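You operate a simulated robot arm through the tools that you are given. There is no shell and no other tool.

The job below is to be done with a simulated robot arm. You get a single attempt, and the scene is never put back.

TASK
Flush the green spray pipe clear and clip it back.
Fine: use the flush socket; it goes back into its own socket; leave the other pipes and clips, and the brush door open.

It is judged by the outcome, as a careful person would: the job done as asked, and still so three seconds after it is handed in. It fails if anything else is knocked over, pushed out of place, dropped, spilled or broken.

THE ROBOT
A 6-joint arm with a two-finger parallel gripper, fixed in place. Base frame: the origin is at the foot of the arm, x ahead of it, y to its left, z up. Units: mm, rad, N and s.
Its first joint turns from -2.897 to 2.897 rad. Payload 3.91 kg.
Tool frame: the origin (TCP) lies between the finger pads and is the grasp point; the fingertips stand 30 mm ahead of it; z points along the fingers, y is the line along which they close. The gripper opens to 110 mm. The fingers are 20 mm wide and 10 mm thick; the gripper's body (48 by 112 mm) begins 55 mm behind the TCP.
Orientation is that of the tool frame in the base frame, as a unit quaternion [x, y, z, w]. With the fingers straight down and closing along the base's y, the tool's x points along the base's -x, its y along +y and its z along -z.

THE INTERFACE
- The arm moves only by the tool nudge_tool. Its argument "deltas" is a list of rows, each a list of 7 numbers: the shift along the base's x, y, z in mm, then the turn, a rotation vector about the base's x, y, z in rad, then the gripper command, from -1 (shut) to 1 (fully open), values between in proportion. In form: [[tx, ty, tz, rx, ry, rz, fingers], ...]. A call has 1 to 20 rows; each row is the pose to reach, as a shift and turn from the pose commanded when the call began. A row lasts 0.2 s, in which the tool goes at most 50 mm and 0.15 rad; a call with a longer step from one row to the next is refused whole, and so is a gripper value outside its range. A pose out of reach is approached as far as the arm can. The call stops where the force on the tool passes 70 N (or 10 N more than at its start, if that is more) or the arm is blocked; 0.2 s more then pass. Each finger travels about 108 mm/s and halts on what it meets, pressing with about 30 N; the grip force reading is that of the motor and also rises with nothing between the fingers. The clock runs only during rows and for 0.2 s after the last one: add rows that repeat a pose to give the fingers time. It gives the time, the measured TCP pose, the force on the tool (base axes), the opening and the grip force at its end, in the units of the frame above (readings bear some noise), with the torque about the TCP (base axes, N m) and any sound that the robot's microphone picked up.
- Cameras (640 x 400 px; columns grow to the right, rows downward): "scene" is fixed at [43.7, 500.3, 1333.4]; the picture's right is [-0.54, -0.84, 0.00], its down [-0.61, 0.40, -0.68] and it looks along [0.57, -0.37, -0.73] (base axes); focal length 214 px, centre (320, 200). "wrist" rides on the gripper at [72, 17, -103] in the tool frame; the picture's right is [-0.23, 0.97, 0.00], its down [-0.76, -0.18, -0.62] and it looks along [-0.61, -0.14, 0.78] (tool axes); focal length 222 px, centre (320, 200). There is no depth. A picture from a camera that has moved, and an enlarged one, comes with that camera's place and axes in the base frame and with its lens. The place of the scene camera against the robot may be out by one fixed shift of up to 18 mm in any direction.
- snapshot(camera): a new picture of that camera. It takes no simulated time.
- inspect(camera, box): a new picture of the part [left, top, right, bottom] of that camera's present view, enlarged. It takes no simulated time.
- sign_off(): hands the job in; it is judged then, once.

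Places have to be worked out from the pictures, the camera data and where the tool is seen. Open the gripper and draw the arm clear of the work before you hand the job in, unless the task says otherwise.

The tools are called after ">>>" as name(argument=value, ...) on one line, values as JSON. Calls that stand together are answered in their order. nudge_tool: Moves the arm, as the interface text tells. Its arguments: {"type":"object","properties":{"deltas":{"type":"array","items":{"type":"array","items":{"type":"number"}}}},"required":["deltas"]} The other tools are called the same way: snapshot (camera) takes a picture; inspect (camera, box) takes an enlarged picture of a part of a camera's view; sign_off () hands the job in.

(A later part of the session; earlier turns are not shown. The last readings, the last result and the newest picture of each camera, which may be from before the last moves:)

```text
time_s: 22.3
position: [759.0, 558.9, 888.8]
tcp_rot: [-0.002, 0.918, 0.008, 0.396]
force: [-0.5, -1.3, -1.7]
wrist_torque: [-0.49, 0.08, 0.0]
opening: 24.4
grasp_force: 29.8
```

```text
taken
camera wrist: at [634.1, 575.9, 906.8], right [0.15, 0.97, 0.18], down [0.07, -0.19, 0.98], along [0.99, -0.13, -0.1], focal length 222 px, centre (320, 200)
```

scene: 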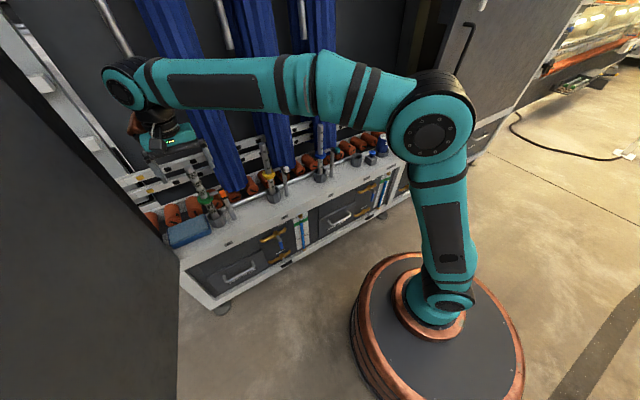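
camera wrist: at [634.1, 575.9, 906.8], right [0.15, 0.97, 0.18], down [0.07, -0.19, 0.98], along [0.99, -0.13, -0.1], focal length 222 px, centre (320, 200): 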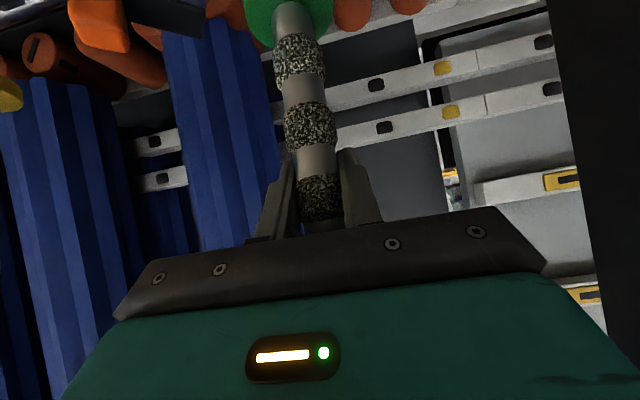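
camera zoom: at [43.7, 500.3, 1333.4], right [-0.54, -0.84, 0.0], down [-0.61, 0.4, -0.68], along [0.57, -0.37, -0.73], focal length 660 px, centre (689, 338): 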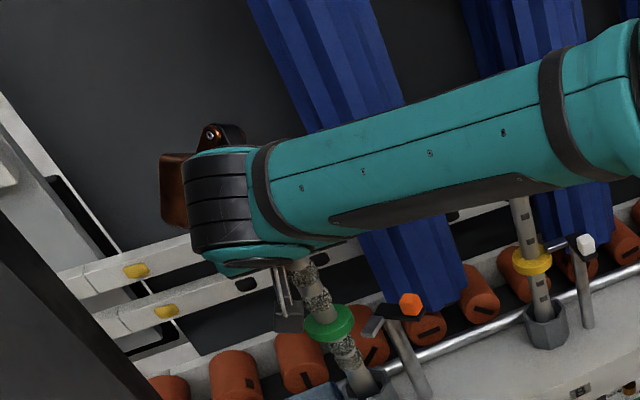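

The pipe rises freely with the hand. I keep lifting straight up until its foot should be clear of the socket.

>>> nudge_tool(deltas=[[0, 0, 10, 0, 0, 0, -1], [0, 0, 22, 0, 0, 0, -1], [0, 0, 36, 0, 0, 0, -1], [0, 0, 52, 0, 0, 0, -1], [0, 0, 70, 0, 0, 0, -1], [0, 0, 90, 0, 0, 0, -1], [0, 0, 105, 0, 0, 0, -1], [0, 0, 105, 0, 0, 0, -1]])

>>> snapshot(camera="wrist")

>>> inspect(camera="scene", box=[120, 60, 280, 220])

```text
time_s: 24.1
position: [761.2, 558.5, 996.1]
tcp_rot: [-0.002, 0.918, 0.008, 0.397]
force: [-0.7, -1.2, -1.4]
wrist_torque: [-0.12, 0.02, -0.04]
opening: 24.3
grasp_force: 29.6
```

```text
taken
camera wrist: at [635.5, 576.3, 1013.1], right [0.15, 0.97, 0.18], down [0.07, -0.19, 0.98], along [0.99, -0.13, -0.1], focal length 222 px, centre (320, 200)
```

wrist: 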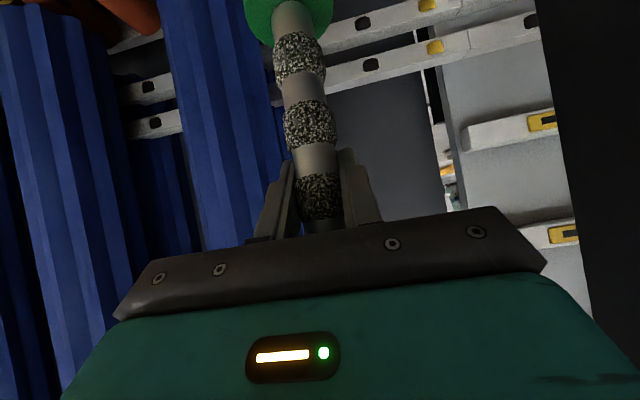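

```text
2.50 times, centred on (200, 140) of scene
camera zoom: at [43.7, 500.3, 1333.4], right [-0.54, -0.84, 0.0], down [-0.61, 0.4, -0.68], along [0.57, -0.37, -0.73], focal length 536 px, centre (620, 350)
```

zoom: 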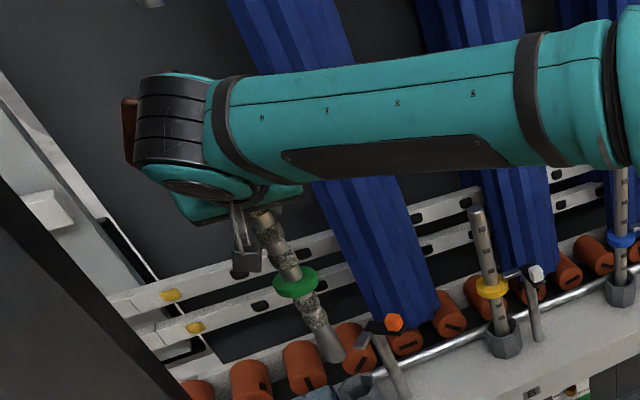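

The pipe is fully out of its socket (foot at about z 731). I back it away toward the robot, passing the clip arm with a small +y offset.

>>> nudge_tool(deltas=[[0, 8, 5, 0, 0, 0, -1], [-10, 12, 8, 0, 0, 0, -1], [-30, 12, 8, 0, 0, 0, -1], [-55, 12, 8, 0, 0, 0, -1], [-80, 12, 8, 0, 0, 0, -1], [-105, 10, 8, 0, 0, 0, -1], [-125, 8, 8, 0, 0, 0, -1], [-125, 8, 8, 0, 0, 0, -1]])

>>> snapshot(camera="scene")

>>> snapshot(camera="wrist")

```text
time_s: 25.9
position: [635.3, 567.9, 1000.7]
tcp_rot: [-0.001, 0.918, 0.007, 0.396]
force: [0.0, -0.1, -2.0]
wrist_torque: [-0.06, 0.05, -0.02]
opening: 24.3
grasp_force: 30.4
```

```text
taken
```

scene: 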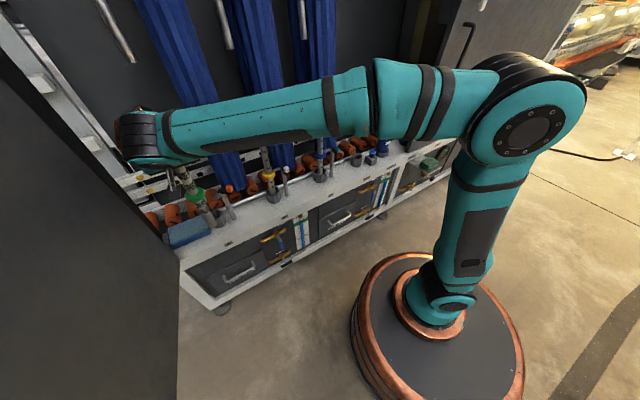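

```text
taken
camera wrist: at [509.7, 583.8, 1019.4], right [0.15, 0.97, 0.18], down [0.07, -0.19, 0.98], along [0.99, -0.13, -0.1], focal length 222 px, centre (320, 200)
```

wrist: 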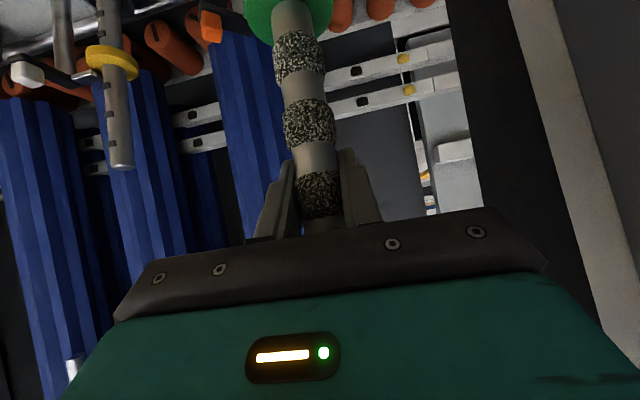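

The pipe hangs securely. I traverse along −y at x≈635, in front of the other pipes, in moderate steps.

>>> nudge_tool(deltas=[[0, -15, 0, 0, 0, 0, -1], [0, -45, 0, 0, 0, 0, -1], [0, -85, 0, 0, 0, 0, -1], [0, -125, 0, 0, 0, 0, -1], [0, -165, 0, 0, 0, 0, -1], [0, -205, 0, 0, 0, 0, -1], [0, -245, 0, 0, 0, 0, -1], [0, -285, 0, 0, 0, 0, -1], [0, -325, 0, 0, 0, 0, -1], [0, -360, 0, 0, 0, 0, -1], [0, -385, 0, 0, 0, 0, -1], [0, -395, 0, 0, 0, 0, -1]])

>>> snapshot(camera="scene")

>>> snapshot(camera="wrist")

```text
time_s: 28.5
position: [634.4, 173.5, 1001.0]
tcp_rot: [-0.002, 0.918, 0.009, 0.396]
force: [0.1, 0.4, -1.1]
wrist_torque: [0.1, 0.01, 0.01]
opening: 24.3
grasp_force: 30.2
```

```text
taken
```

scene: 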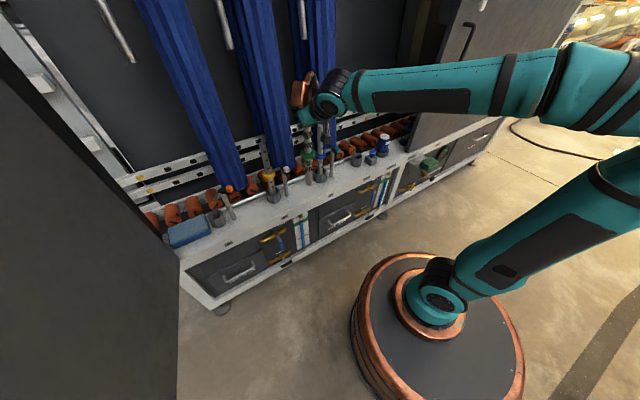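

```text
taken
camera wrist: at [509.9, 189.4, 1019.1], right [0.15, 0.97, 0.18], down [0.07, -0.19, 0.98], along [0.99, -0.13, -0.1], focal length 222 px, centre (320, 200)
```

wrist: 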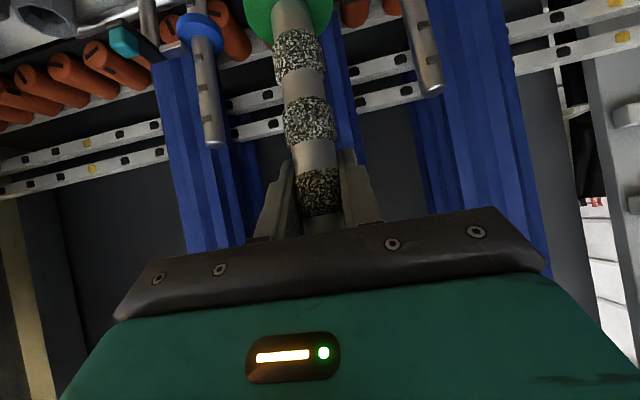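

All good; three pipes remain in place. I continue toward the flush socket and stop short to measure it.

>>> nudge_tool(deltas=[[0, -15, 0, 0, 0, 0, -1], [0, -45, 0, 0, 0, 0, -1], [0, -85, 0, 0, 0, 0, -1], [0, -125, 0, 0, 0, 0, -1], [0, -165, 0, 0, 0, 0, -1], [0, -205, 0, 0, 0, 0, -1], [0, -245, 0, 0, 0, 0, -1], [0, -285, 0, 0, 0, 0, -1], [0, -320, 0, 0, 0, 0, -1], [0, -345, 0, 0, 0, 0, -1], [0, -360, 0, 0, 0, 0, -1], [0, -360, 0, 0, 0, 0, -1]])

>>> snapshot(camera="scene")

>>> snapshot(camera="wrist")

```text
time_s: 31.1
position: [633.1, -187.1, 1000.8]
tcp_rot: [-0.002, 0.918, 0.008, 0.396]
force: [-0.3, 0.9, -2.3]
wrist_torque: [0.16, 0.01, -0.03]
opening: 24.2
grasp_force: 29.5
```

```text
taken
```

scene: 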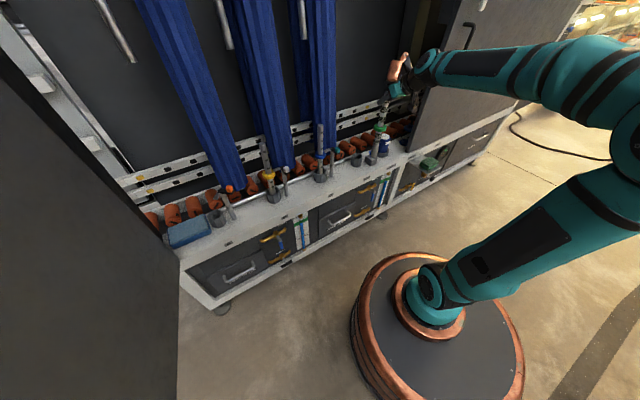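

```text
taken
camera wrist: at [508.8, -171.8, 1019.2], right [0.15, 0.97, 0.18], down [0.07, -0.19, 0.98], along [0.99, -0.13, -0.1], focal length 222 px, centre (320, 200)
```

wrist: 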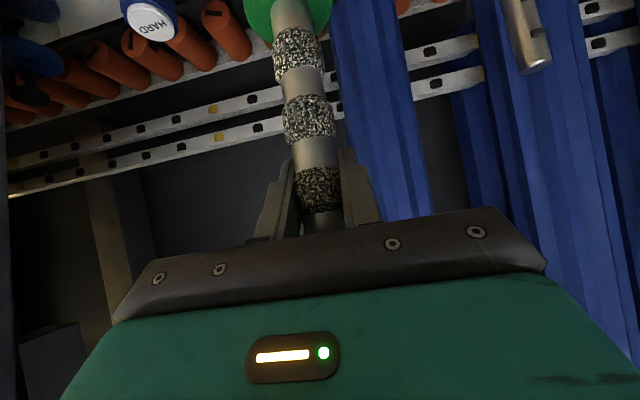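

I'm near the flush socket (from the earlier views about (757, −194), mouth near z 655). I zoom with the scene camera to see the pipe foot relative to the socket.

>>> inspect(camera="scene", box=[330, 40, 450, 180])

>>> inspect(camera="scene", box=[340, 120, 420, 175])

```text
2.86 times, centred on (390, 110) of scene
camera zoom: at [43.7, 500.3, 1333.4], right [-0.54, -0.84, 0.0], down [-0.61, 0.4, -0.68], along [0.57, -0.37, -0.73], focal length 613 px, centre (120, 457)
```

zoom: 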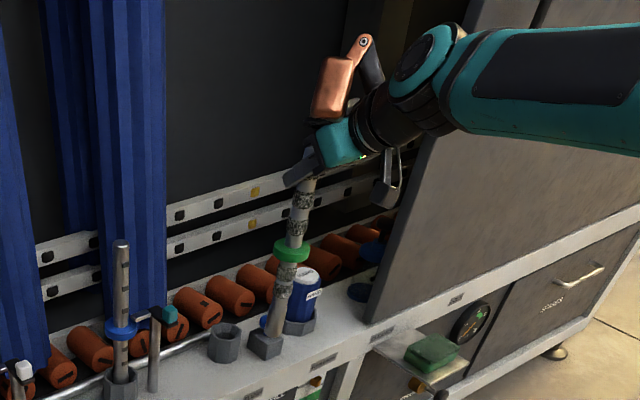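

```text
7.27 times, centred on (380, 148) of scene
camera zoom: at [43.7, 500.3, 1333.4], right [-0.54, -0.84, 0.0], down [-0.61, 0.4, -0.68], along [0.57, -0.37, -0.73], focal length 1560 px, centre (-116, 582)
```

zoom: 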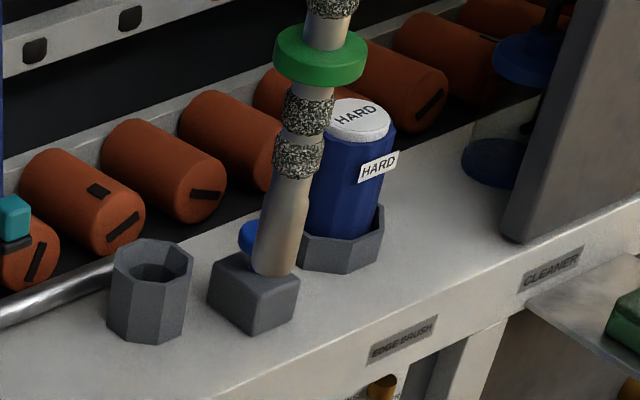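

The view is clear: empty octagonal flush socket, button block beside it, HARD canister beyond. I bring the pipe over the socket at a safe height (foot ≈ z 725) and check alignment.

>>> nudge_tool(deltas=[[15, -2, 0, 0, 0, 0, -1], [40, -4, 0, 0, 0, 0, -1], [70, -6, 0, 0, 0, 0, -1], [95, -7, 0, 0, 0, 0, -1], [115, -7, 0, 0, 0, 0, -1], [125, -7, 0, 0, 0, 0, -1], [125, -7, 0, 0, 0, 0, -1]])

>>> inspect(camera="scene", box=[330, 40, 450, 180])

>>> inspect(camera="scene", box=[325, 110, 405, 170])

>>> snapshot(camera="wrist")

```text
time_s: 32.7
position: [760.7, -195.4, 1003.2]
tcp_rot: [-0.002, 0.918, 0.008, 0.397]
force: [-0.7, -0.4, -2.2]
wrist_torque: [-0.08, -0.03, 0.03]
opening: 24.1
grasp_force: 30.2
```

```text
2.86 times, centred on (390, 110) of scene
camera zoom: at [43.7, 500.3, 1333.4], right [-0.54, -0.84, 0.0], down [-0.61, 0.4, -0.68], along [0.57, -0.37, -0.73], focal length 613 px, centre (120, 457)
```

zoom: 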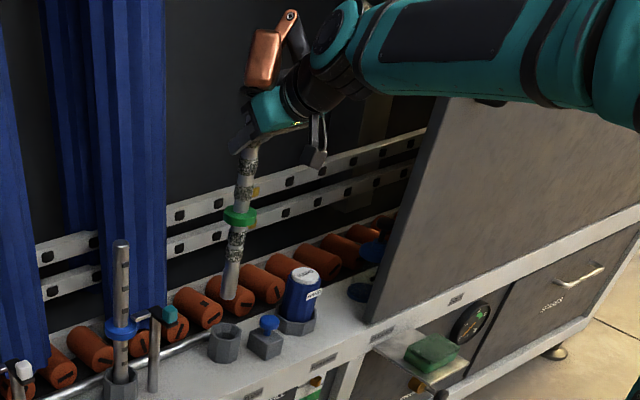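

```text
6.67 times, centred on (365, 140) of scene
camera zoom: at [43.7, 500.3, 1333.4], right [-0.54, -0.84, 0.0], down [-0.61, 0.4, -0.68], along [0.57, -0.37, -0.73], focal length 1430 px, centre (20, 600)
```

zoom: 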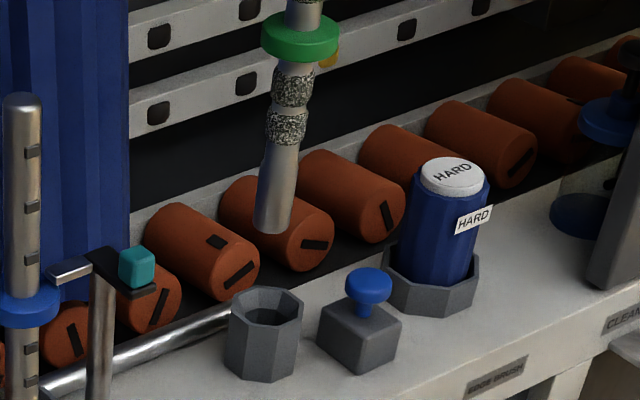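

```text
taken
camera wrist: at [635.8, -178.5, 1021.5], right [0.15, 0.97, 0.18], down [0.07, -0.19, 0.98], along [0.99, -0.13, -0.1], focal length 222 px, centre (320, 200)
```

wrist: 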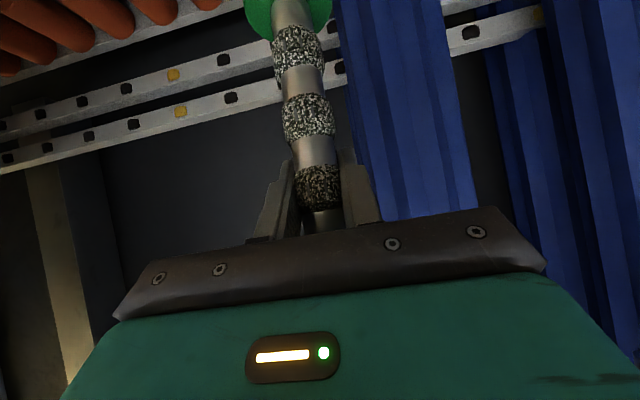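

The pipe hangs vertical and close to over the socket. Combining views I put the socket centre near (757, −197). I shift slightly and lower until the foot is just above the mouth, then re-check.

>>> nudge_tool(deltas=[[-3, -1, -10, 0, 0, 0, -1], [-4, -2, -25, 0, 0, 0, -1], [-4, -2, -40, 0, 0, 0, -1], [-4, -2, -52, 0, 0, 0, -1], [-4, -2, -60, 0, 0, 0, -1], [-4, -2, -60, 0, 0, 0, -1]])

>>> inspect(camera="scene", box=[335, 125, 385, 165])

>>> inspect(camera="scene", box=[325, 80, 405, 170])

```text
time_s: 34.1
position: [754.5, -197.7, 940.7]
tcp_rot: [-0.001, 0.918, 0.007, 0.396]
force: [-0.3, -0.2, -1.8]
wrist_torque: [-0.14, 0.0, 0.0]
opening: 24.4
grasp_force: 29.8
```

```text
10.00 times, centred on (360, 145) of scene
camera zoom: at [43.7, 500.3, 1333.4], right [-0.54, -0.84, 0.0], down [-0.61, 0.4, -0.68], along [0.57, -0.37, -0.73], focal length 2145 px, centre (-80, 750)
```

zoom: 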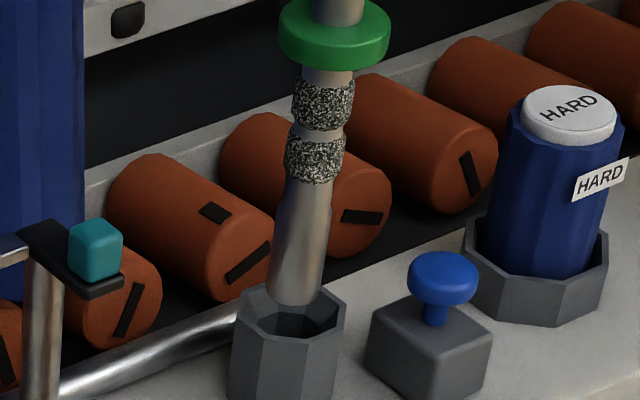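

```text
4.44 times, centred on (365, 125) of scene
camera zoom: at [43.7, 500.3, 1333.4], right [-0.54, -0.84, 0.0], down [-0.61, 0.4, -0.68], along [0.57, -0.37, -0.73], focal length 953 px, centre (120, 533)
```

zoom: 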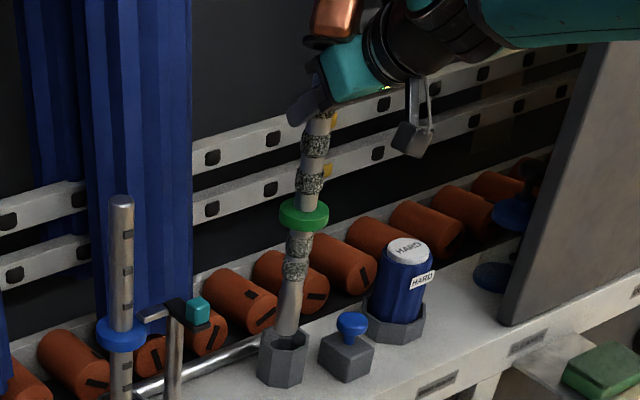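

The foot appears directly above the mouth. I lower gently in small steps, watching for contact force.

>>> nudge_tool(deltas=[[0, 0, -5, 0, 0, 0, -1], [0, 0, -10, 0, 0, 0, -1], [0, 0, -15, 0, 0, 0, -1], [0, 0, -20, 0, 0, 0, -1], [0, 0, -24, 0, 0, 0, -1], [0, 0, -24, 0, 0, 0, -1]])

>>> inspect(camera="scene", box=[335, 125, 385, 165])

```text
time_s: 35.5
position: [755.0, -196.9, 918.1]
tcp_rot: [-0.001, 0.918, 0.007, 0.397]
force: [3.8, -2.3, 2.1]
wrist_torque: [-0.58, -0.74, -0.05]
opening: 24.2
grasp_force: 29.9
```

```text
10.00 times, centred on (360, 145) of scene
camera zoom: at [43.7, 500.3, 1333.4], right [-0.54, -0.84, 0.0], down [-0.61, 0.4, -0.68], along [0.57, -0.37, -0.73], focal length 2145 px, centre (-80, 750)
```

zoom: 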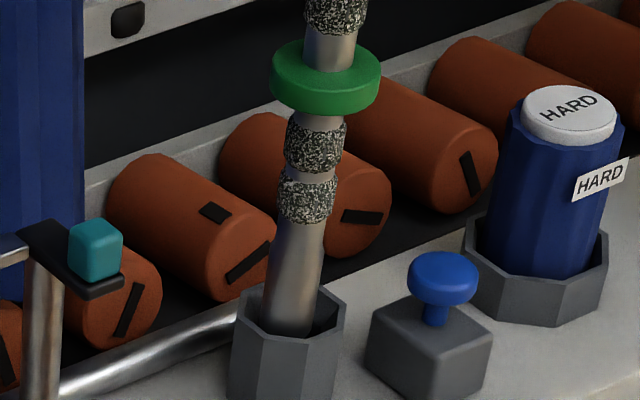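

The foot is inside the mouth; the light reaction (+x, −y) says it's touching the near/left wall. I shift +x 4, −y 3 and check.

>>> nudge_tool(deltas=[[2, -1.5, 0, 0, 0, 0, -1], [4, -3, 0, 0, 0, 0, -1], [4, -3, 0, 0, 0, 0, -1]])

>>> inspect(camera="scene", box=[335, 125, 385, 165])

```text
time_s: 36.3
position: [759.5, -198.6, 918.5]
tcp_rot: [-0.001, 0.918, 0.007, 0.397]
force: [0.3, 1.1, -2.0]
wrist_torque: [0.14, 0.04, 0.05]
opening: 24.0
grasp_force: 29.7
```

```text
10.00 times, centred on (360, 145) of scene
camera zoom: at [43.7, 500.3, 1333.4], right [-0.54, -0.84, 0.0], down [-0.61, 0.4, -0.68], along [0.57, -0.37, -0.73], focal length 2145 px, centre (-80, 750)
```

zoom: 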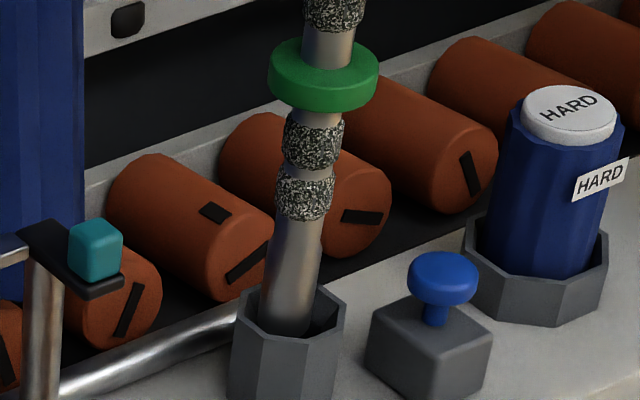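

Free of side load now. I continue lowering into the socket.

>>> nudge_tool(deltas=[[0, -1, -6, 0, 0, 0, -1], [0, -1, -12, 0, 0, 0, -1], [0, -1, -18, 0, 0, 0, -1], [0, -1, -24, 0, 0, 0, -1], [0, -1, -30, 0, 0, 0, -1], [0, -1, -30, 0, 0, 0, -1]])

>>> inspect(camera="scene", box=[335, 125, 385, 165])

```text
time_s: 37.7
position: [759.0, -201.4, 887.3]
tcp_rot: [0.0, 0.918, 0.007, 0.396]
force: [0.3, 0.0, -1.6]
wrist_torque: [0.01, 0.01, 0.01]
opening: 24.4
grasp_force: 29.9
```

```text
10.00 times, centred on (360, 145) of scene
camera zoom: at [43.7, 500.3, 1333.4], right [-0.54, -0.84, 0.0], down [-0.61, 0.4, -0.68], along [0.57, -0.37, -0.73], focal length 2145 px, centre (-80, 750)
```

zoom: 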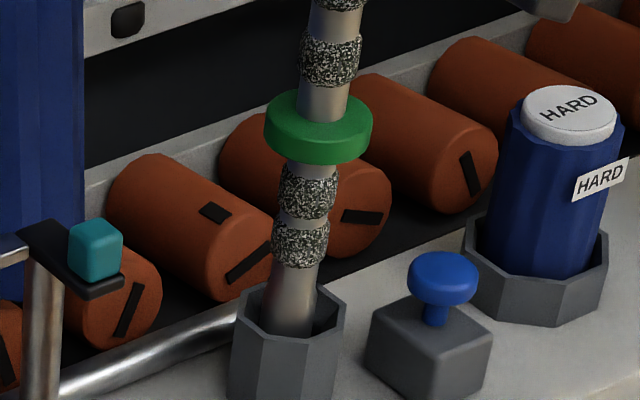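

Going in smoothly. I lower the rest of the way until it seats.

>>> nudge_tool(deltas=[[0, 0, -5, 0, 0, 0, -1], [0, 0, -10, 0, 0, 0, -1], [0, 0, -14, 0, 0, 0, -1], [0, 0, -17, 0, 0, 0, -1], [0, 0, -19, 0, 0, 0, -1]])

>>> inspect(camera="scene", box=[335, 125, 385, 165])

```text
time_s: 38.9
position: [758.2, -200.1, 868.9]
tcp_rot: [-0.002, 0.918, 0.008, 0.397]
force: [0.1, 1.1, 21.0]
wrist_torque: [-0.09, -0.12, 0.07]
opening: 24.8
grasp_force: 30.0
```

```text
10.00 times, centred on (360, 145) of scene
camera zoom: at [43.7, 500.3, 1333.4], right [-0.54, -0.84, 0.0], down [-0.61, 0.4, -0.68], along [0.57, -0.37, -0.73], focal length 2145 px, centre (-80, 750)
```

zoom: 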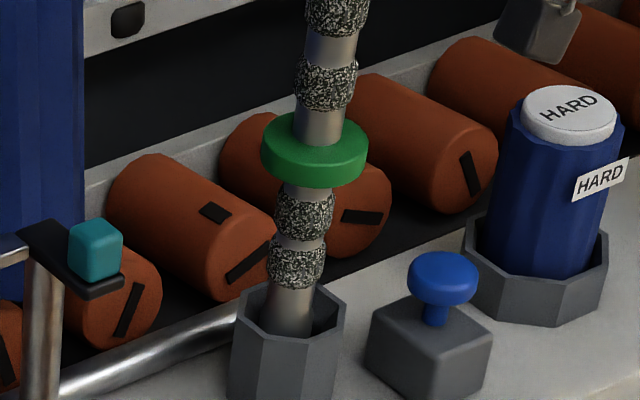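

Seated (21 N at the same height as in its own socket). I relieve the pressure, open the fingers, and draw back toward the robot.

>>> nudge_tool(deltas=[[0, 0, 1.5, 0, 0, 0, -1], [0, 0, 1.5, 0, 0, 0, -0.2], [0, 0, 1.5, 0, 0, 0, 0.3], [0, 0, 1.5, 0, 0, 0, 0.45], [0, 0, 1.5, 0, 0, 0, 0.45], [-15, 0, 1.5, 0, 0, 0, 0.45], [-40, 0, 1.5, 0, 0, 0, 0.45], [-75, 0, 1.5, 0, 0, 0, 0.45], [-110, 0, 1.5, 0, 0, 0, 0.45], [-130, 0, 1.5, 0, 0, 0, 0.45]])

>>> inspect(camera="scene", box=[325, 80, 405, 170])

>>> snapshot(camera="wrist")

```text
time_s: 41.1
position: [629.2, -201.4, 869.1]
tcp_rot: [-0.001, 0.918, 0.008, 0.396]
force: [-0.3, 0.4, -0.2]
wrist_torque: [0.0, 0.0, -0.01]
opening: 79.8
grasp_force: 0.1
```

```text
4.44 times, centred on (365, 125) of scene
camera zoom: at [43.7, 500.3, 1333.4], right [-0.54, -0.84, 0.0], down [-0.61, 0.4, -0.68], along [0.57, -0.37, -0.73], focal length 953 px, centre (120, 533)
```

zoom: 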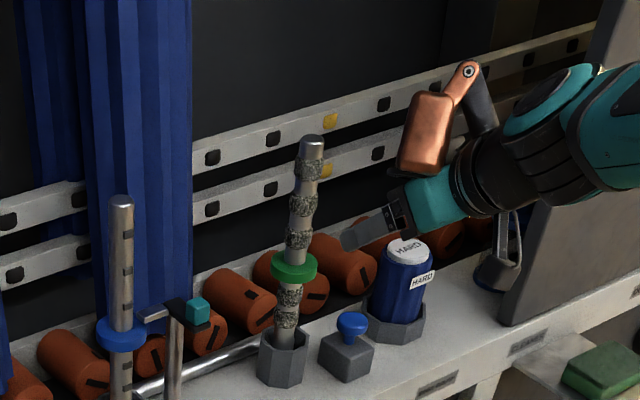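

```text
taken
camera wrist: at [504.2, -184.8, 887.7], right [0.15, 0.97, 0.18], down [0.07, -0.19, 0.98], along [0.99, -0.13, -0.1], focal length 222 px, centre (320, 200)
```

wrist: 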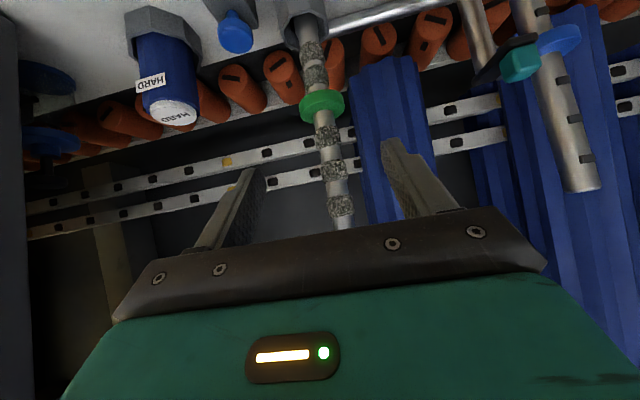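

The pipe stands upright in the flush socket. Now I zoom on the blue button to locate it.

>>> inspect(camera="wrist", box=[180, 0, 340, 100])

>>> inspect(camera="scene", box=[345, 130, 405, 170])

```text
4.00 times, centred on (260, 50) of wrist
camera zoom: at [504.2, -184.8, 887.7], right [0.15, 0.97, 0.18], down [0.07, -0.19, 0.98], along [0.99, -0.13, -0.1], focal length 888 px, centre (560, 800)
```

zoom: 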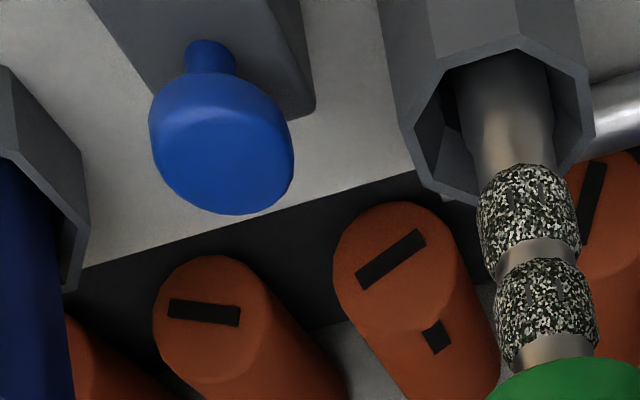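

```text
10.00 times, centred on (375, 150) of scene
camera zoom: at [43.7, 500.3, 1333.4], right [-0.54, -0.84, 0.0], down [-0.61, 0.4, -0.68], along [0.57, -0.37, -0.73], focal length 2145 px, centre (-230, 700)
```

zoom: 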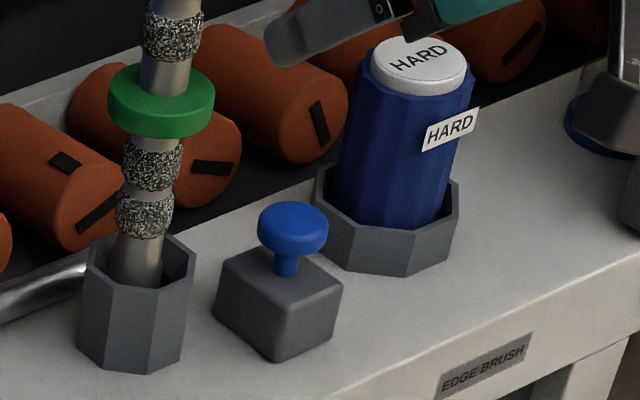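

Button top judged at about (728, −281, 667), HARD canister at (764, −399) with top z≈709. I close the fingers and bring the tilted tip above the button, keeping clear of the pipe and canister.

>>> nudge_tool(deltas=[[0, -20, 0, 0, 0, 0, 0], [0, -50, -15, 0, 0, 0, -0.5], [0, -79, -40, 0, 0, 0, -1], [0, -79, -75, 0, 0, 0, -1], [0, -79, -110, 0, 0, 0, -1], [5, -79, -129, 0, 0, 0, -1], [30, -79, -129, 0, 0, 0, -1], [60, -79, -129, 0, 0, 0, -1], [83, -79, -129, 0, 0, 0, -1], [83, -79, -129, 0, 0, 0, -1]])

>>> inspect(camera="scene", box=[335, 110, 415, 165])

>>> snapshot(camera="wrist")

>>> inspect(camera="wrist", box=[240, 60, 400, 200])

```text
time_s: 43.3
position: [712.0, -279.8, 741.2]
tcp_rot: [-0.001, 0.918, 0.007, 0.397]
force: [-0.2, 0.1, 0.5]
wrist_torque: [0.02, 0.0, -0.01]
opening: 0.0
grasp_force: 30.1
```

```text
7.27 times, centred on (375, 138) of scene
camera zoom: at [43.7, 500.3, 1333.4], right [-0.54, -0.84, 0.0], down [-0.61, 0.4, -0.68], along [0.57, -0.37, -0.73], focal length 1560 px, centre (-80, 654)
```

zoom: 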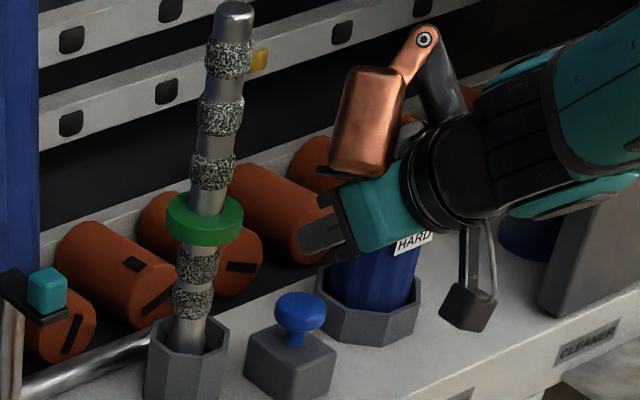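

```text
taken
camera wrist: at [587.0, -263.2, 760.4], right [0.15, 0.97, 0.18], down [0.07, -0.19, 0.98], along [0.99, -0.13, -0.1], focal length 222 px, centre (320, 200)
```

wrist: 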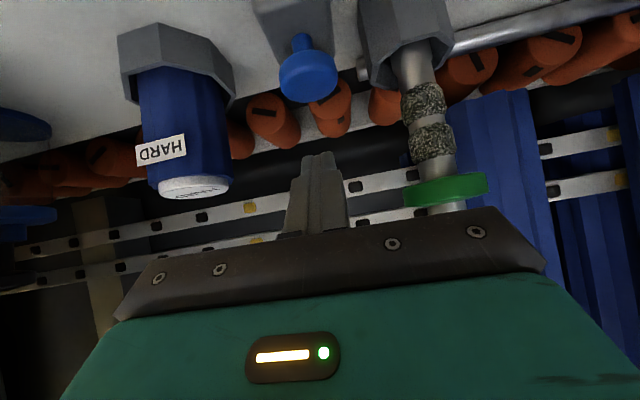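

```text
2.86 times, centred on (320, 130) of wrist
camera zoom: at [587.0, -263.2, 760.4], right [0.15, 0.97, 0.18], down [0.07, -0.19, 0.98], along [0.99, -0.13, -0.1], focal length 635 px, centre (320, 400)
```

zoom: 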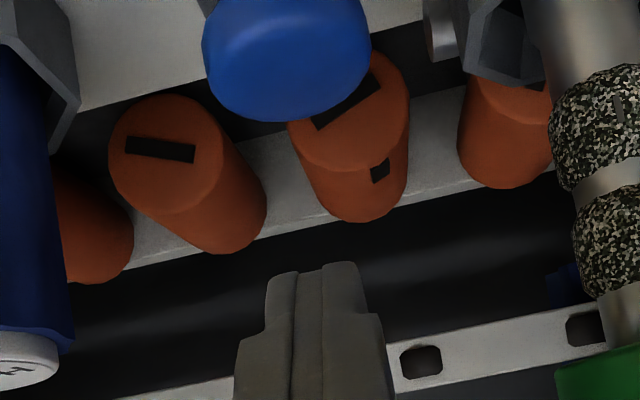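

The tip is directly above the button (≈45 mm up). I descend and press gently, watching force and listening for sound.

>>> nudge_tool(deltas=[[2, 0, -15, 0, 0, 0, -1], [2, 0, -30, 0, 0, 0, -1], [2, 0, -38, 0, 0, 0, -1], [2, 0, -42, 0, 0, 0, -1], [2, 0, -45, 0, 0, 0, -1], [2, 0, -48, 0, 0, 0, -1], [2, 0, -50, 0, 0, 0, -1]])

>>> inspect(camera="wrist", box=[240, 60, 400, 200])

>>> inspect(camera="scene", box=[335, 110, 415, 165])

```text
time_s: 44.9
position: [713.6, -279.7, 690.8]
tcp_rot: [-0.002, 0.918, 0.008, 0.396]
force: [3.5, -0.1, 5.3]
wrist_torque: [-0.03, -0.13, 0.02]
opening: 0.0
grasp_force: 29.8
heard: click
```

```text
2.86 times, centred on (320, 130) of wrist
camera zoom: at [588.8, -263.5, 709.4], right [0.15, 0.97, 0.18], down [0.07, -0.19, 0.98], along [0.99, -0.13, -0.1], focal length 635 px, centre (320, 400)
```

zoom: 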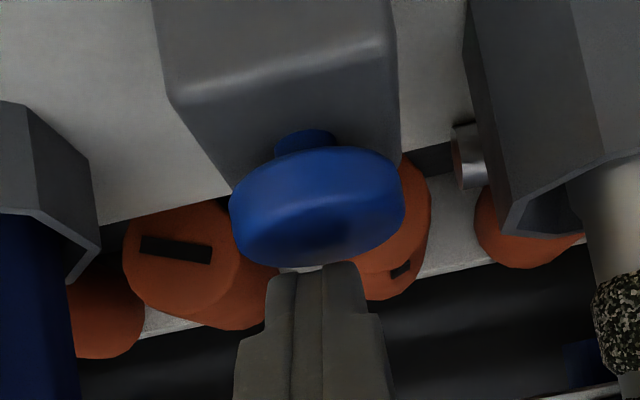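

```text
7.27 times, centred on (375, 138) of scene
camera zoom: at [43.7, 500.3, 1333.4], right [-0.54, -0.84, 0.0], down [-0.61, 0.4, -0.68], along [0.57, -0.37, -0.73], focal length 1560 px, centre (-80, 654)
```

zoom: 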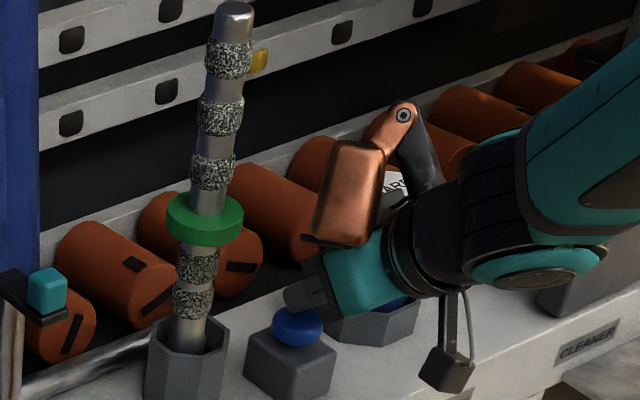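

A click was heard and the button is down. I hold it for a few seconds and watch the pipe.

>>> nudge_tool(deltas=[[0, 0, -1, 0, 0, 0, -1], [0, 0, -2, 0, 0, 0, -1], [0, 0, -2, 0, 0, 0, -1], [0, 0, -2, 0, 0, 0, -1], [0, 0, -2, 0, 0, 0, -1], [0, 0, -2, 0, 0, 0, -1], [0, 0, -2, 0, 0, 0, -1], [0, 0, -2, 0, 0, 0, -1], [0, 0, -2, 0, 0, 0, -1], [0, 0, -2, 0, 0, 0, -1]])

>>> inspect(camera="scene", box=[335, 110, 415, 165])

```text
time_s: 47.1
position: [714.4, -279.2, 689.3]
tcp_rot: [-0.001, 0.918, 0.008, 0.396]
force: [-0.1, -0.9, 18.0]
wrist_torque: [0.0, -0.28, -0.02]
opening: 0.2
grasp_force: 29.9
```

```text
7.27 times, centred on (375, 138) of scene
camera zoom: at [43.7, 500.3, 1333.4], right [-0.54, -0.84, 0.0], down [-0.61, 0.4, -0.68], along [0.57, -0.37, -0.73], focal length 1560 px, centre (-80, 654)
```

zoom: 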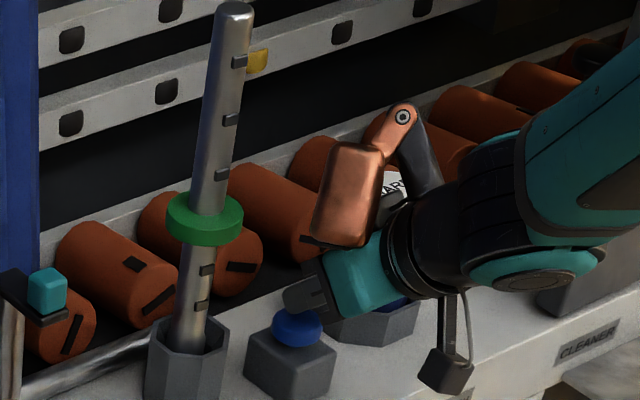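

The grit is gone and all the nozzle slots show clean. I release the button by lifting straight up, then draw back and verify.

>>> nudge_tool(deltas=[[0, 0, 8, 0, 0, 0, -1], [0, 0, 25, 0, 0, 0, -1], [0, 0, 50, 0, 0, 0, -1], [-20, 0, 75, 0, 0, 0, -1], [-50, 10, 110, 0, 0, 0, -1], [-80, 35, 145, 0, 0, 0, -1], [-85, 65, 170, 0, 0, 0, -1], [-85, 80, 178, 0, 0, 0, 0], [-85, 80, 178, 0, 0, 0, 0.45]])

>>> snapshot(camera="wrist")

>>> inspect(camera="wrist", box=[250, 30, 410, 240])

>>> inspect(camera="scene", box=[335, 90, 415, 165])

```text
refused: row 6 steps farther than a row can; nothing moved
```

```text
taken
camera wrist: at [589.2, -263.6, 708.0], right [0.15, 0.97, 0.18], down [0.07, -0.19, 0.98], along [0.99, -0.13, -0.1], focal length 222 px, centre (320, 200)
```

wrist: 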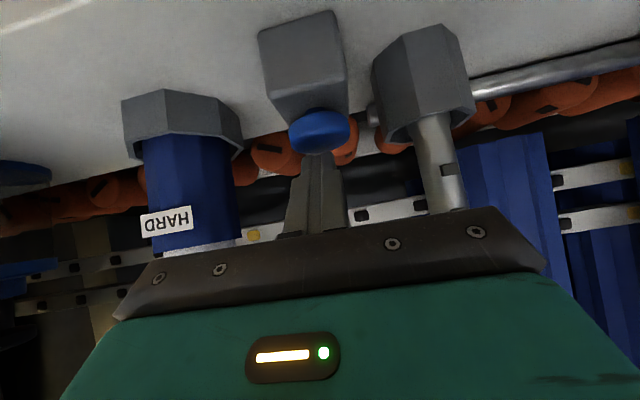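

```text
1.90 times, centred on (330, 135) of wrist
camera zoom: at [589.2, -263.6, 708.0], right [0.15, 0.97, 0.18], down [0.07, -0.19, 0.98], along [0.99, -0.13, -0.1], focal length 423 px, centre (301, 324)
```

zoom: 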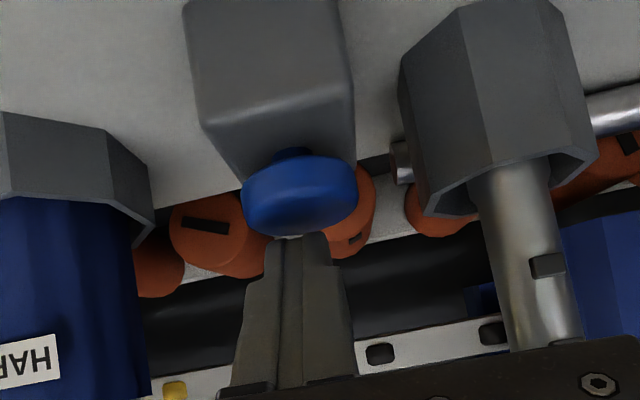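

```text
5.33 times, centred on (375, 128) of scene
camera zoom: at [43.7, 500.3, 1333.4], right [-0.54, -0.84, 0.0], down [-0.61, 0.4, -0.68], along [0.57, -0.37, -0.73], focal length 1144 px, centre (27, 587)
```

zoom: 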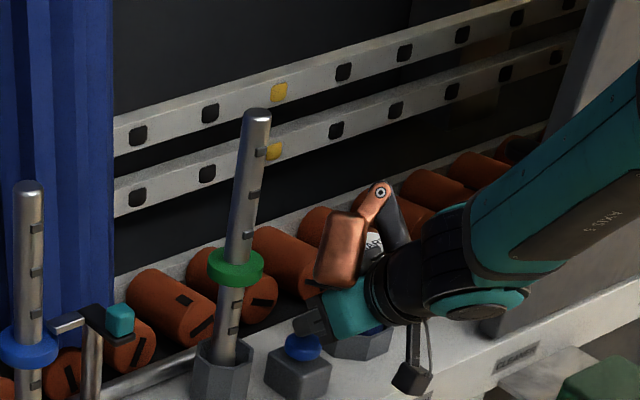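

That call was refused (a row too long); the button has stayed pressed. I resend the retreat with shorter steps.

>>> nudge_tool(deltas=[[0, 0, 8, 0, 0, 0, -1], [0, 0, 25, 0, 0, 0, -1], [0, 0, 50, 0, 0, 0, -1], [-20, 0, 75, 0, 0, 0, -1], [-45, 5, 105, 0, 0, 0, -1], [-70, 15, 135, 0, 0, 0, -1], [-85, 40, 160, 0, 0, 0, -1], [-85, 65, 176, 0, 0, 0, 0], [-85, 80, 178, 0, 0, 0, 0.45], [-85, 80, 178, 0, 0, 0, 0.45]])

>>> snapshot(camera="wrist")

>>> inspect(camera="wrist", box=[250, 30, 410, 240])

>>> inspect(camera="scene", box=[335, 90, 415, 165])

```text
time_s: 49.3
position: [628.5, -198.5, 869.0]
tcp_rot: [-0.001, 0.918, 0.008, 0.397]
force: [0.3, 1.0, -0.1]
wrist_torque: [0.02, 0.03, -0.04]
opening: 79.8
grasp_force: 0.0
```

```text
taken
camera wrist: at [503.6, -183.3, 886.7], right [0.15, 0.97, 0.18], down [0.07, -0.19, 0.98], along [0.99, -0.13, -0.1], focal length 222 px, centre (320, 200)
```

wrist: 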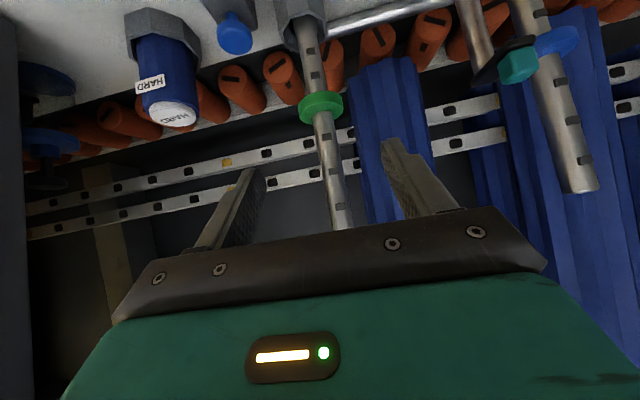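

```text
1.90 times, centred on (330, 135) of wrist
camera zoom: at [503.6, -183.3, 886.7], right [0.15, 0.97, 0.18], down [0.07, -0.19, 0.98], along [0.99, -0.13, -0.1], focal length 423 px, centre (301, 324)
```

zoom: 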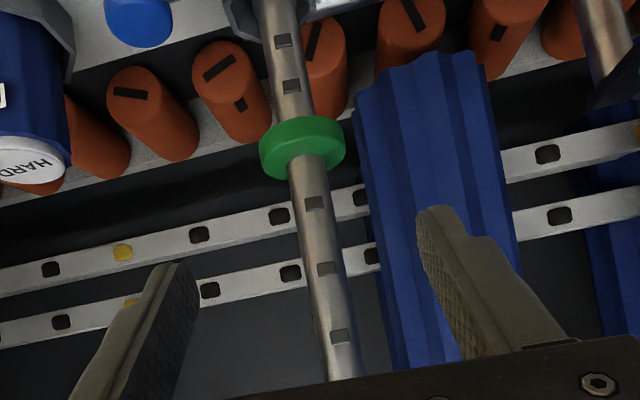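

```text
5.33 times, centred on (375, 128) of scene
camera zoom: at [43.7, 500.3, 1333.4], right [-0.54, -0.84, 0.0], down [-0.61, 0.4, -0.68], along [0.57, -0.37, -0.73], focal length 1144 px, centre (27, 587)
```

zoom: 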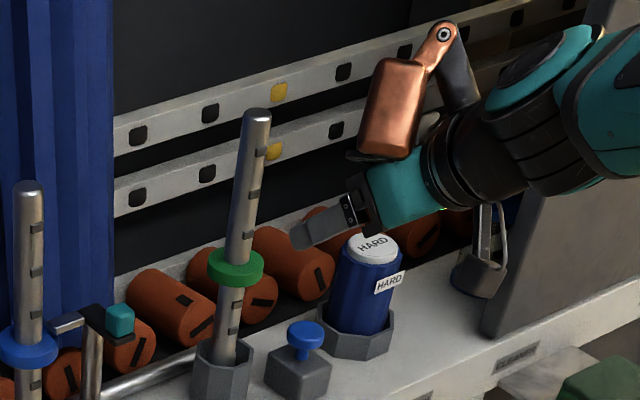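

The pipe is clean along its whole length and the button has sprung back. I advance to re-grip the pipe at the same height.

>>> nudge_tool(deltas=[[25, -1.5, 0, 0, 0, 0, 0.45], [55, -1.5, 0, 0, 0, 0, 0.45], [85, -1.5, 0, 0, 0, 0, 0.45], [110, -1.5, 0, 0, 0, 0, 0.45], [125, -1.5, 0, 0, 0, 0, 0.45], [130, -1.5, 0, 0, 0, 0, 0.45], [130, -1.5, 0, 0, 0, 0, 0.45]])

>>> snapshot(camera="wrist")

```text
time_s: 50.9
position: [758.6, -200.7, 868.7]
tcp_rot: [-0.001, 0.918, 0.007, 0.397]
force: [-0.3, 0.7, -0.1]
wrist_torque: [0.03, 0.03, 0.01]
opening: 79.7
grasp_force: 0.1
```

```text
taken
camera wrist: at [633.1, -184.1, 886.3], right [0.15, 0.97, 0.18], down [0.07, -0.19, 0.98], along [0.99, -0.13, -0.1], focal length 222 px, centre (320, 200)
```

wrist: 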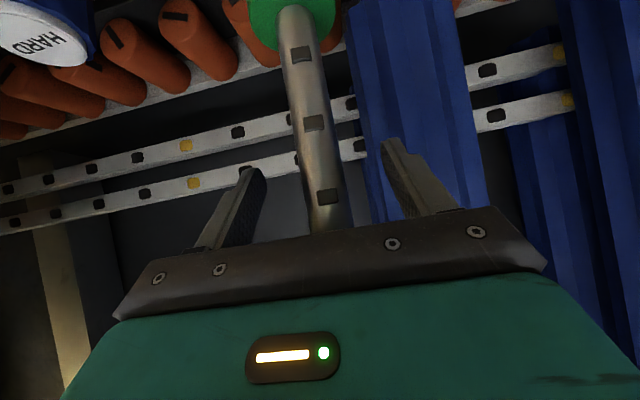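

The pipe is ~3 mm to the +y side of the finger centre, so I shift +3 in y and close.

>>> nudge_tool(deltas=[[0, 3, 0, 0, 0, 0, 0.45], [0, 3, 0, 0, 0, 0, -0.3], [0, 3, 0, 0, 0, 0, -1], [0, 3, 0, 0, 0, 0, -1], [0, 3, 0, 0, 0, 0, -1], [0, 3, 0, 0, 0, 0, -1]])

>>> snapshot(camera="wrist")

```text
time_s: 52.3
position: [758.2, -197.2, 868.0]
tcp_rot: [-0.001, 0.918, 0.007, 0.396]
force: [0.6, -0.6, 0.2]
wrist_torque: [-0.46, -0.08, 0.02]
opening: 24.4
grasp_force: 29.6
```

```text
taken
camera wrist: at [633.0, -181.6, 886.4], right [0.15, 0.97, 0.18], down [0.07, -0.19, 0.98], along [0.99, -0.13, -0.1], focal length 222 px, centre (320, 200)
```

wrist: 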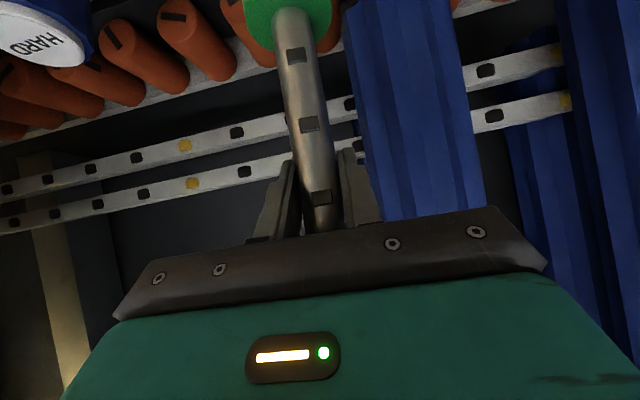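

Gripped again. I lift straight up out of the flush socket.

>>> nudge_tool(deltas=[[0, 0, 5, 0, 0, 0, -1], [0, 0, 12, 0, 0, 0, -1], [0, 0, 22, 0, 0, 0, -1], [0, 0, 36, 0, 0, 0, -1], [0, 0, 52, 0, 0, 0, -1], [0, 0, 70, 0, 0, 0, -1], [0, 0, 90, 0, 0, 0, -1], [0, 0, 112, 0, 0, 0, -1], [0, 0, 130, 0, 0, 0, -1], [0, 0, 134, 0, 0, 0, -1], [0, 0, 134, 0, 0, 0, -1]])

>>> inspect(camera="scene", box=[325, 60, 425, 170])

```text
time_s: 54.7
position: [759.2, -198.6, 1000.8]
tcp_rot: [-0.001, 0.918, 0.008, 0.396]
force: [0.1, 0.2, -2.9]
wrist_torque: [-0.03, -0.04, 0.02]
opening: 24.4
grasp_force: 30.5
```

```text
3.64 times, centred on (375, 115) of scene
camera zoom: at [43.7, 500.3, 1333.4], right [-0.54, -0.84, 0.0], down [-0.61, 0.4, -0.68], along [0.57, -0.37, -0.73], focal length 780 px, centre (120, 509)
```

zoom: 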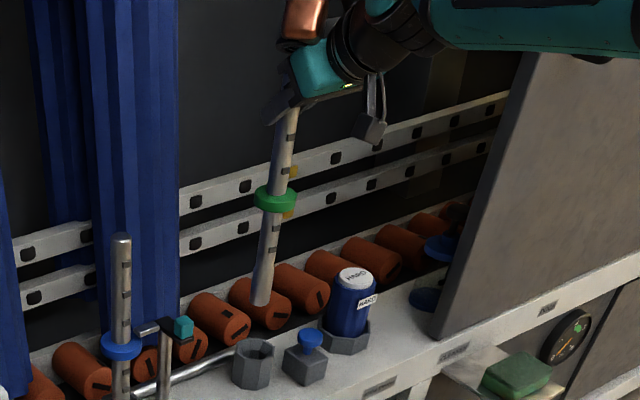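

The pipe is out and vertical. I back off to x≈634 and begin the traverse back toward the green socket.

>>> nudge_tool(deltas=[[-10, 0, 2, 0, 0, 0, -1], [-35, 0, 4, 0, 0, 0, -1], [-65, 2, 4, 0, 0, 0, -1], [-95, 6, 4, 0, 0, 0, -1], [-115, 20, 4, 0, 0, 0, -1], [-124, 45, 4, 0, 0, 0, -1], [-125, 80, 4, 0, 0, 0, -1], [-125, 120, 4, 0, 0, 0, -1], [-125, 160, 4, 0, 0, 0, -1], [-125, 200, 4, 0, 0, 0, -1], [-125, 240, 4, 0, 0, 0, -1], [-125, 280, 4, 0, 0, 0, -1], [-125, 320, 4, 0, 0, 0, -1], [-125, 355, 4, 0, 0, 0, -1], [-125, 375, 4, 0, 0, 0, -1], [-125, 380, 4, 0, 0, 0, -1]])

>>> snapshot(camera="scene")

```text
time_s: 58.1
position: [634.9, 182.6, 1005.4]
tcp_rot: [-0.001, 0.918, 0.008, 0.395]
force: [0.1, -0.4, -1.3]
wrist_torque: [0.03, -0.01, 0.02]
opening: 24.3
grasp_force: 29.9
```

```text
taken
```

scene: 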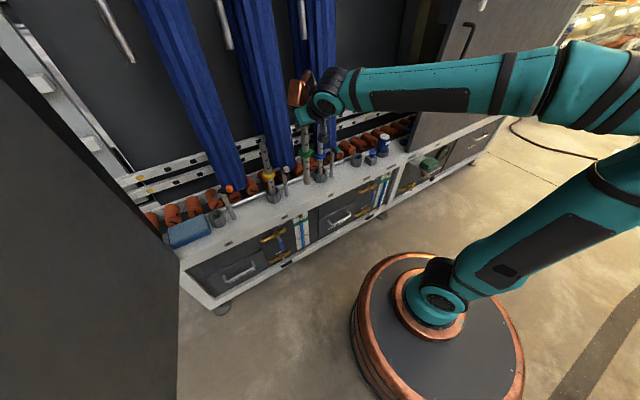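

Everything is in place. I continue to y≈570.

>>> nudge_tool(deltas=[[0, 15, 0, 0, 0, 0, -1], [0, 45, 0, 0, 0, 0, -1], [0, 85, 0, 0, 0, 0, -1], [0, 125, 0, 0, 0, 0, -1], [0, 165, 0, 0, 0, 0, -1], [0, 205, 0, 0, 0, 0, -1], [0, 245, 0, 0, 0, 0, -1], [0, 285, 0, 0, 0, 0, -1], [0, 325, 0, 0, 0, 0, -1], [0, 360, 0, 0, 0, 0, -1], [0, 382, 0, 0, 0, 0, -1], [0, 388, 0, 0, 0, 0, -1], [0, 388, 0, 0, 0, 0, -1]])

>>> inspect(camera="scene", box=[100, 60, 280, 220])

>>> snapshot(camera="wrist")

```text
time_s: 60.9
position: [635.2, 569.3, 1004.9]
tcp_rot: [-0.002, 0.918, 0.008, 0.397]
force: [0.1, -0.1, -1.0]
wrist_torque: [0.01, -0.01, 0.01]
opening: 24.2
grasp_force: 29.7
```

```text
2.50 times, centred on (190, 140) of scene
camera zoom: at [43.7, 500.3, 1333.4], right [-0.54, -0.84, 0.0], down [-0.61, 0.4, -0.68], along [0.57, -0.37, -0.73], focal length 536 px, centre (645, 350)
```

zoom: 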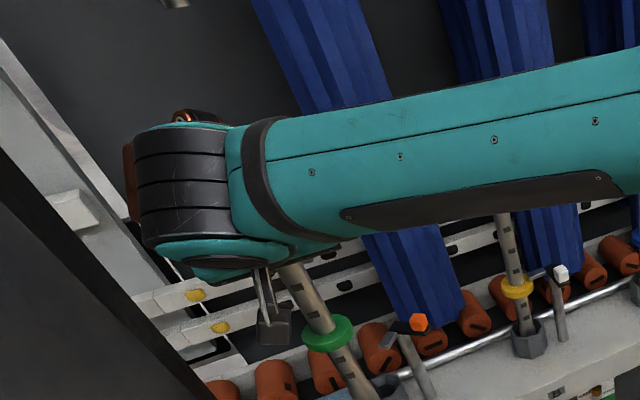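

```text
taken
camera wrist: at [510.2, 586.5, 1023.5], right [0.15, 0.97, 0.18], down [0.07, -0.19, 0.98], along [0.99, -0.13, -0.1], focal length 222 px, centre (320, 200)
```

wrist: 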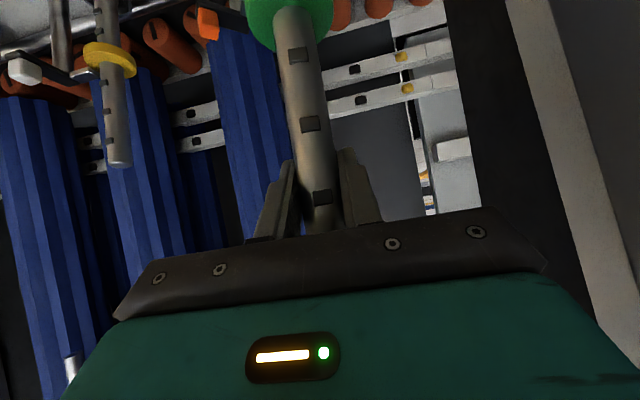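

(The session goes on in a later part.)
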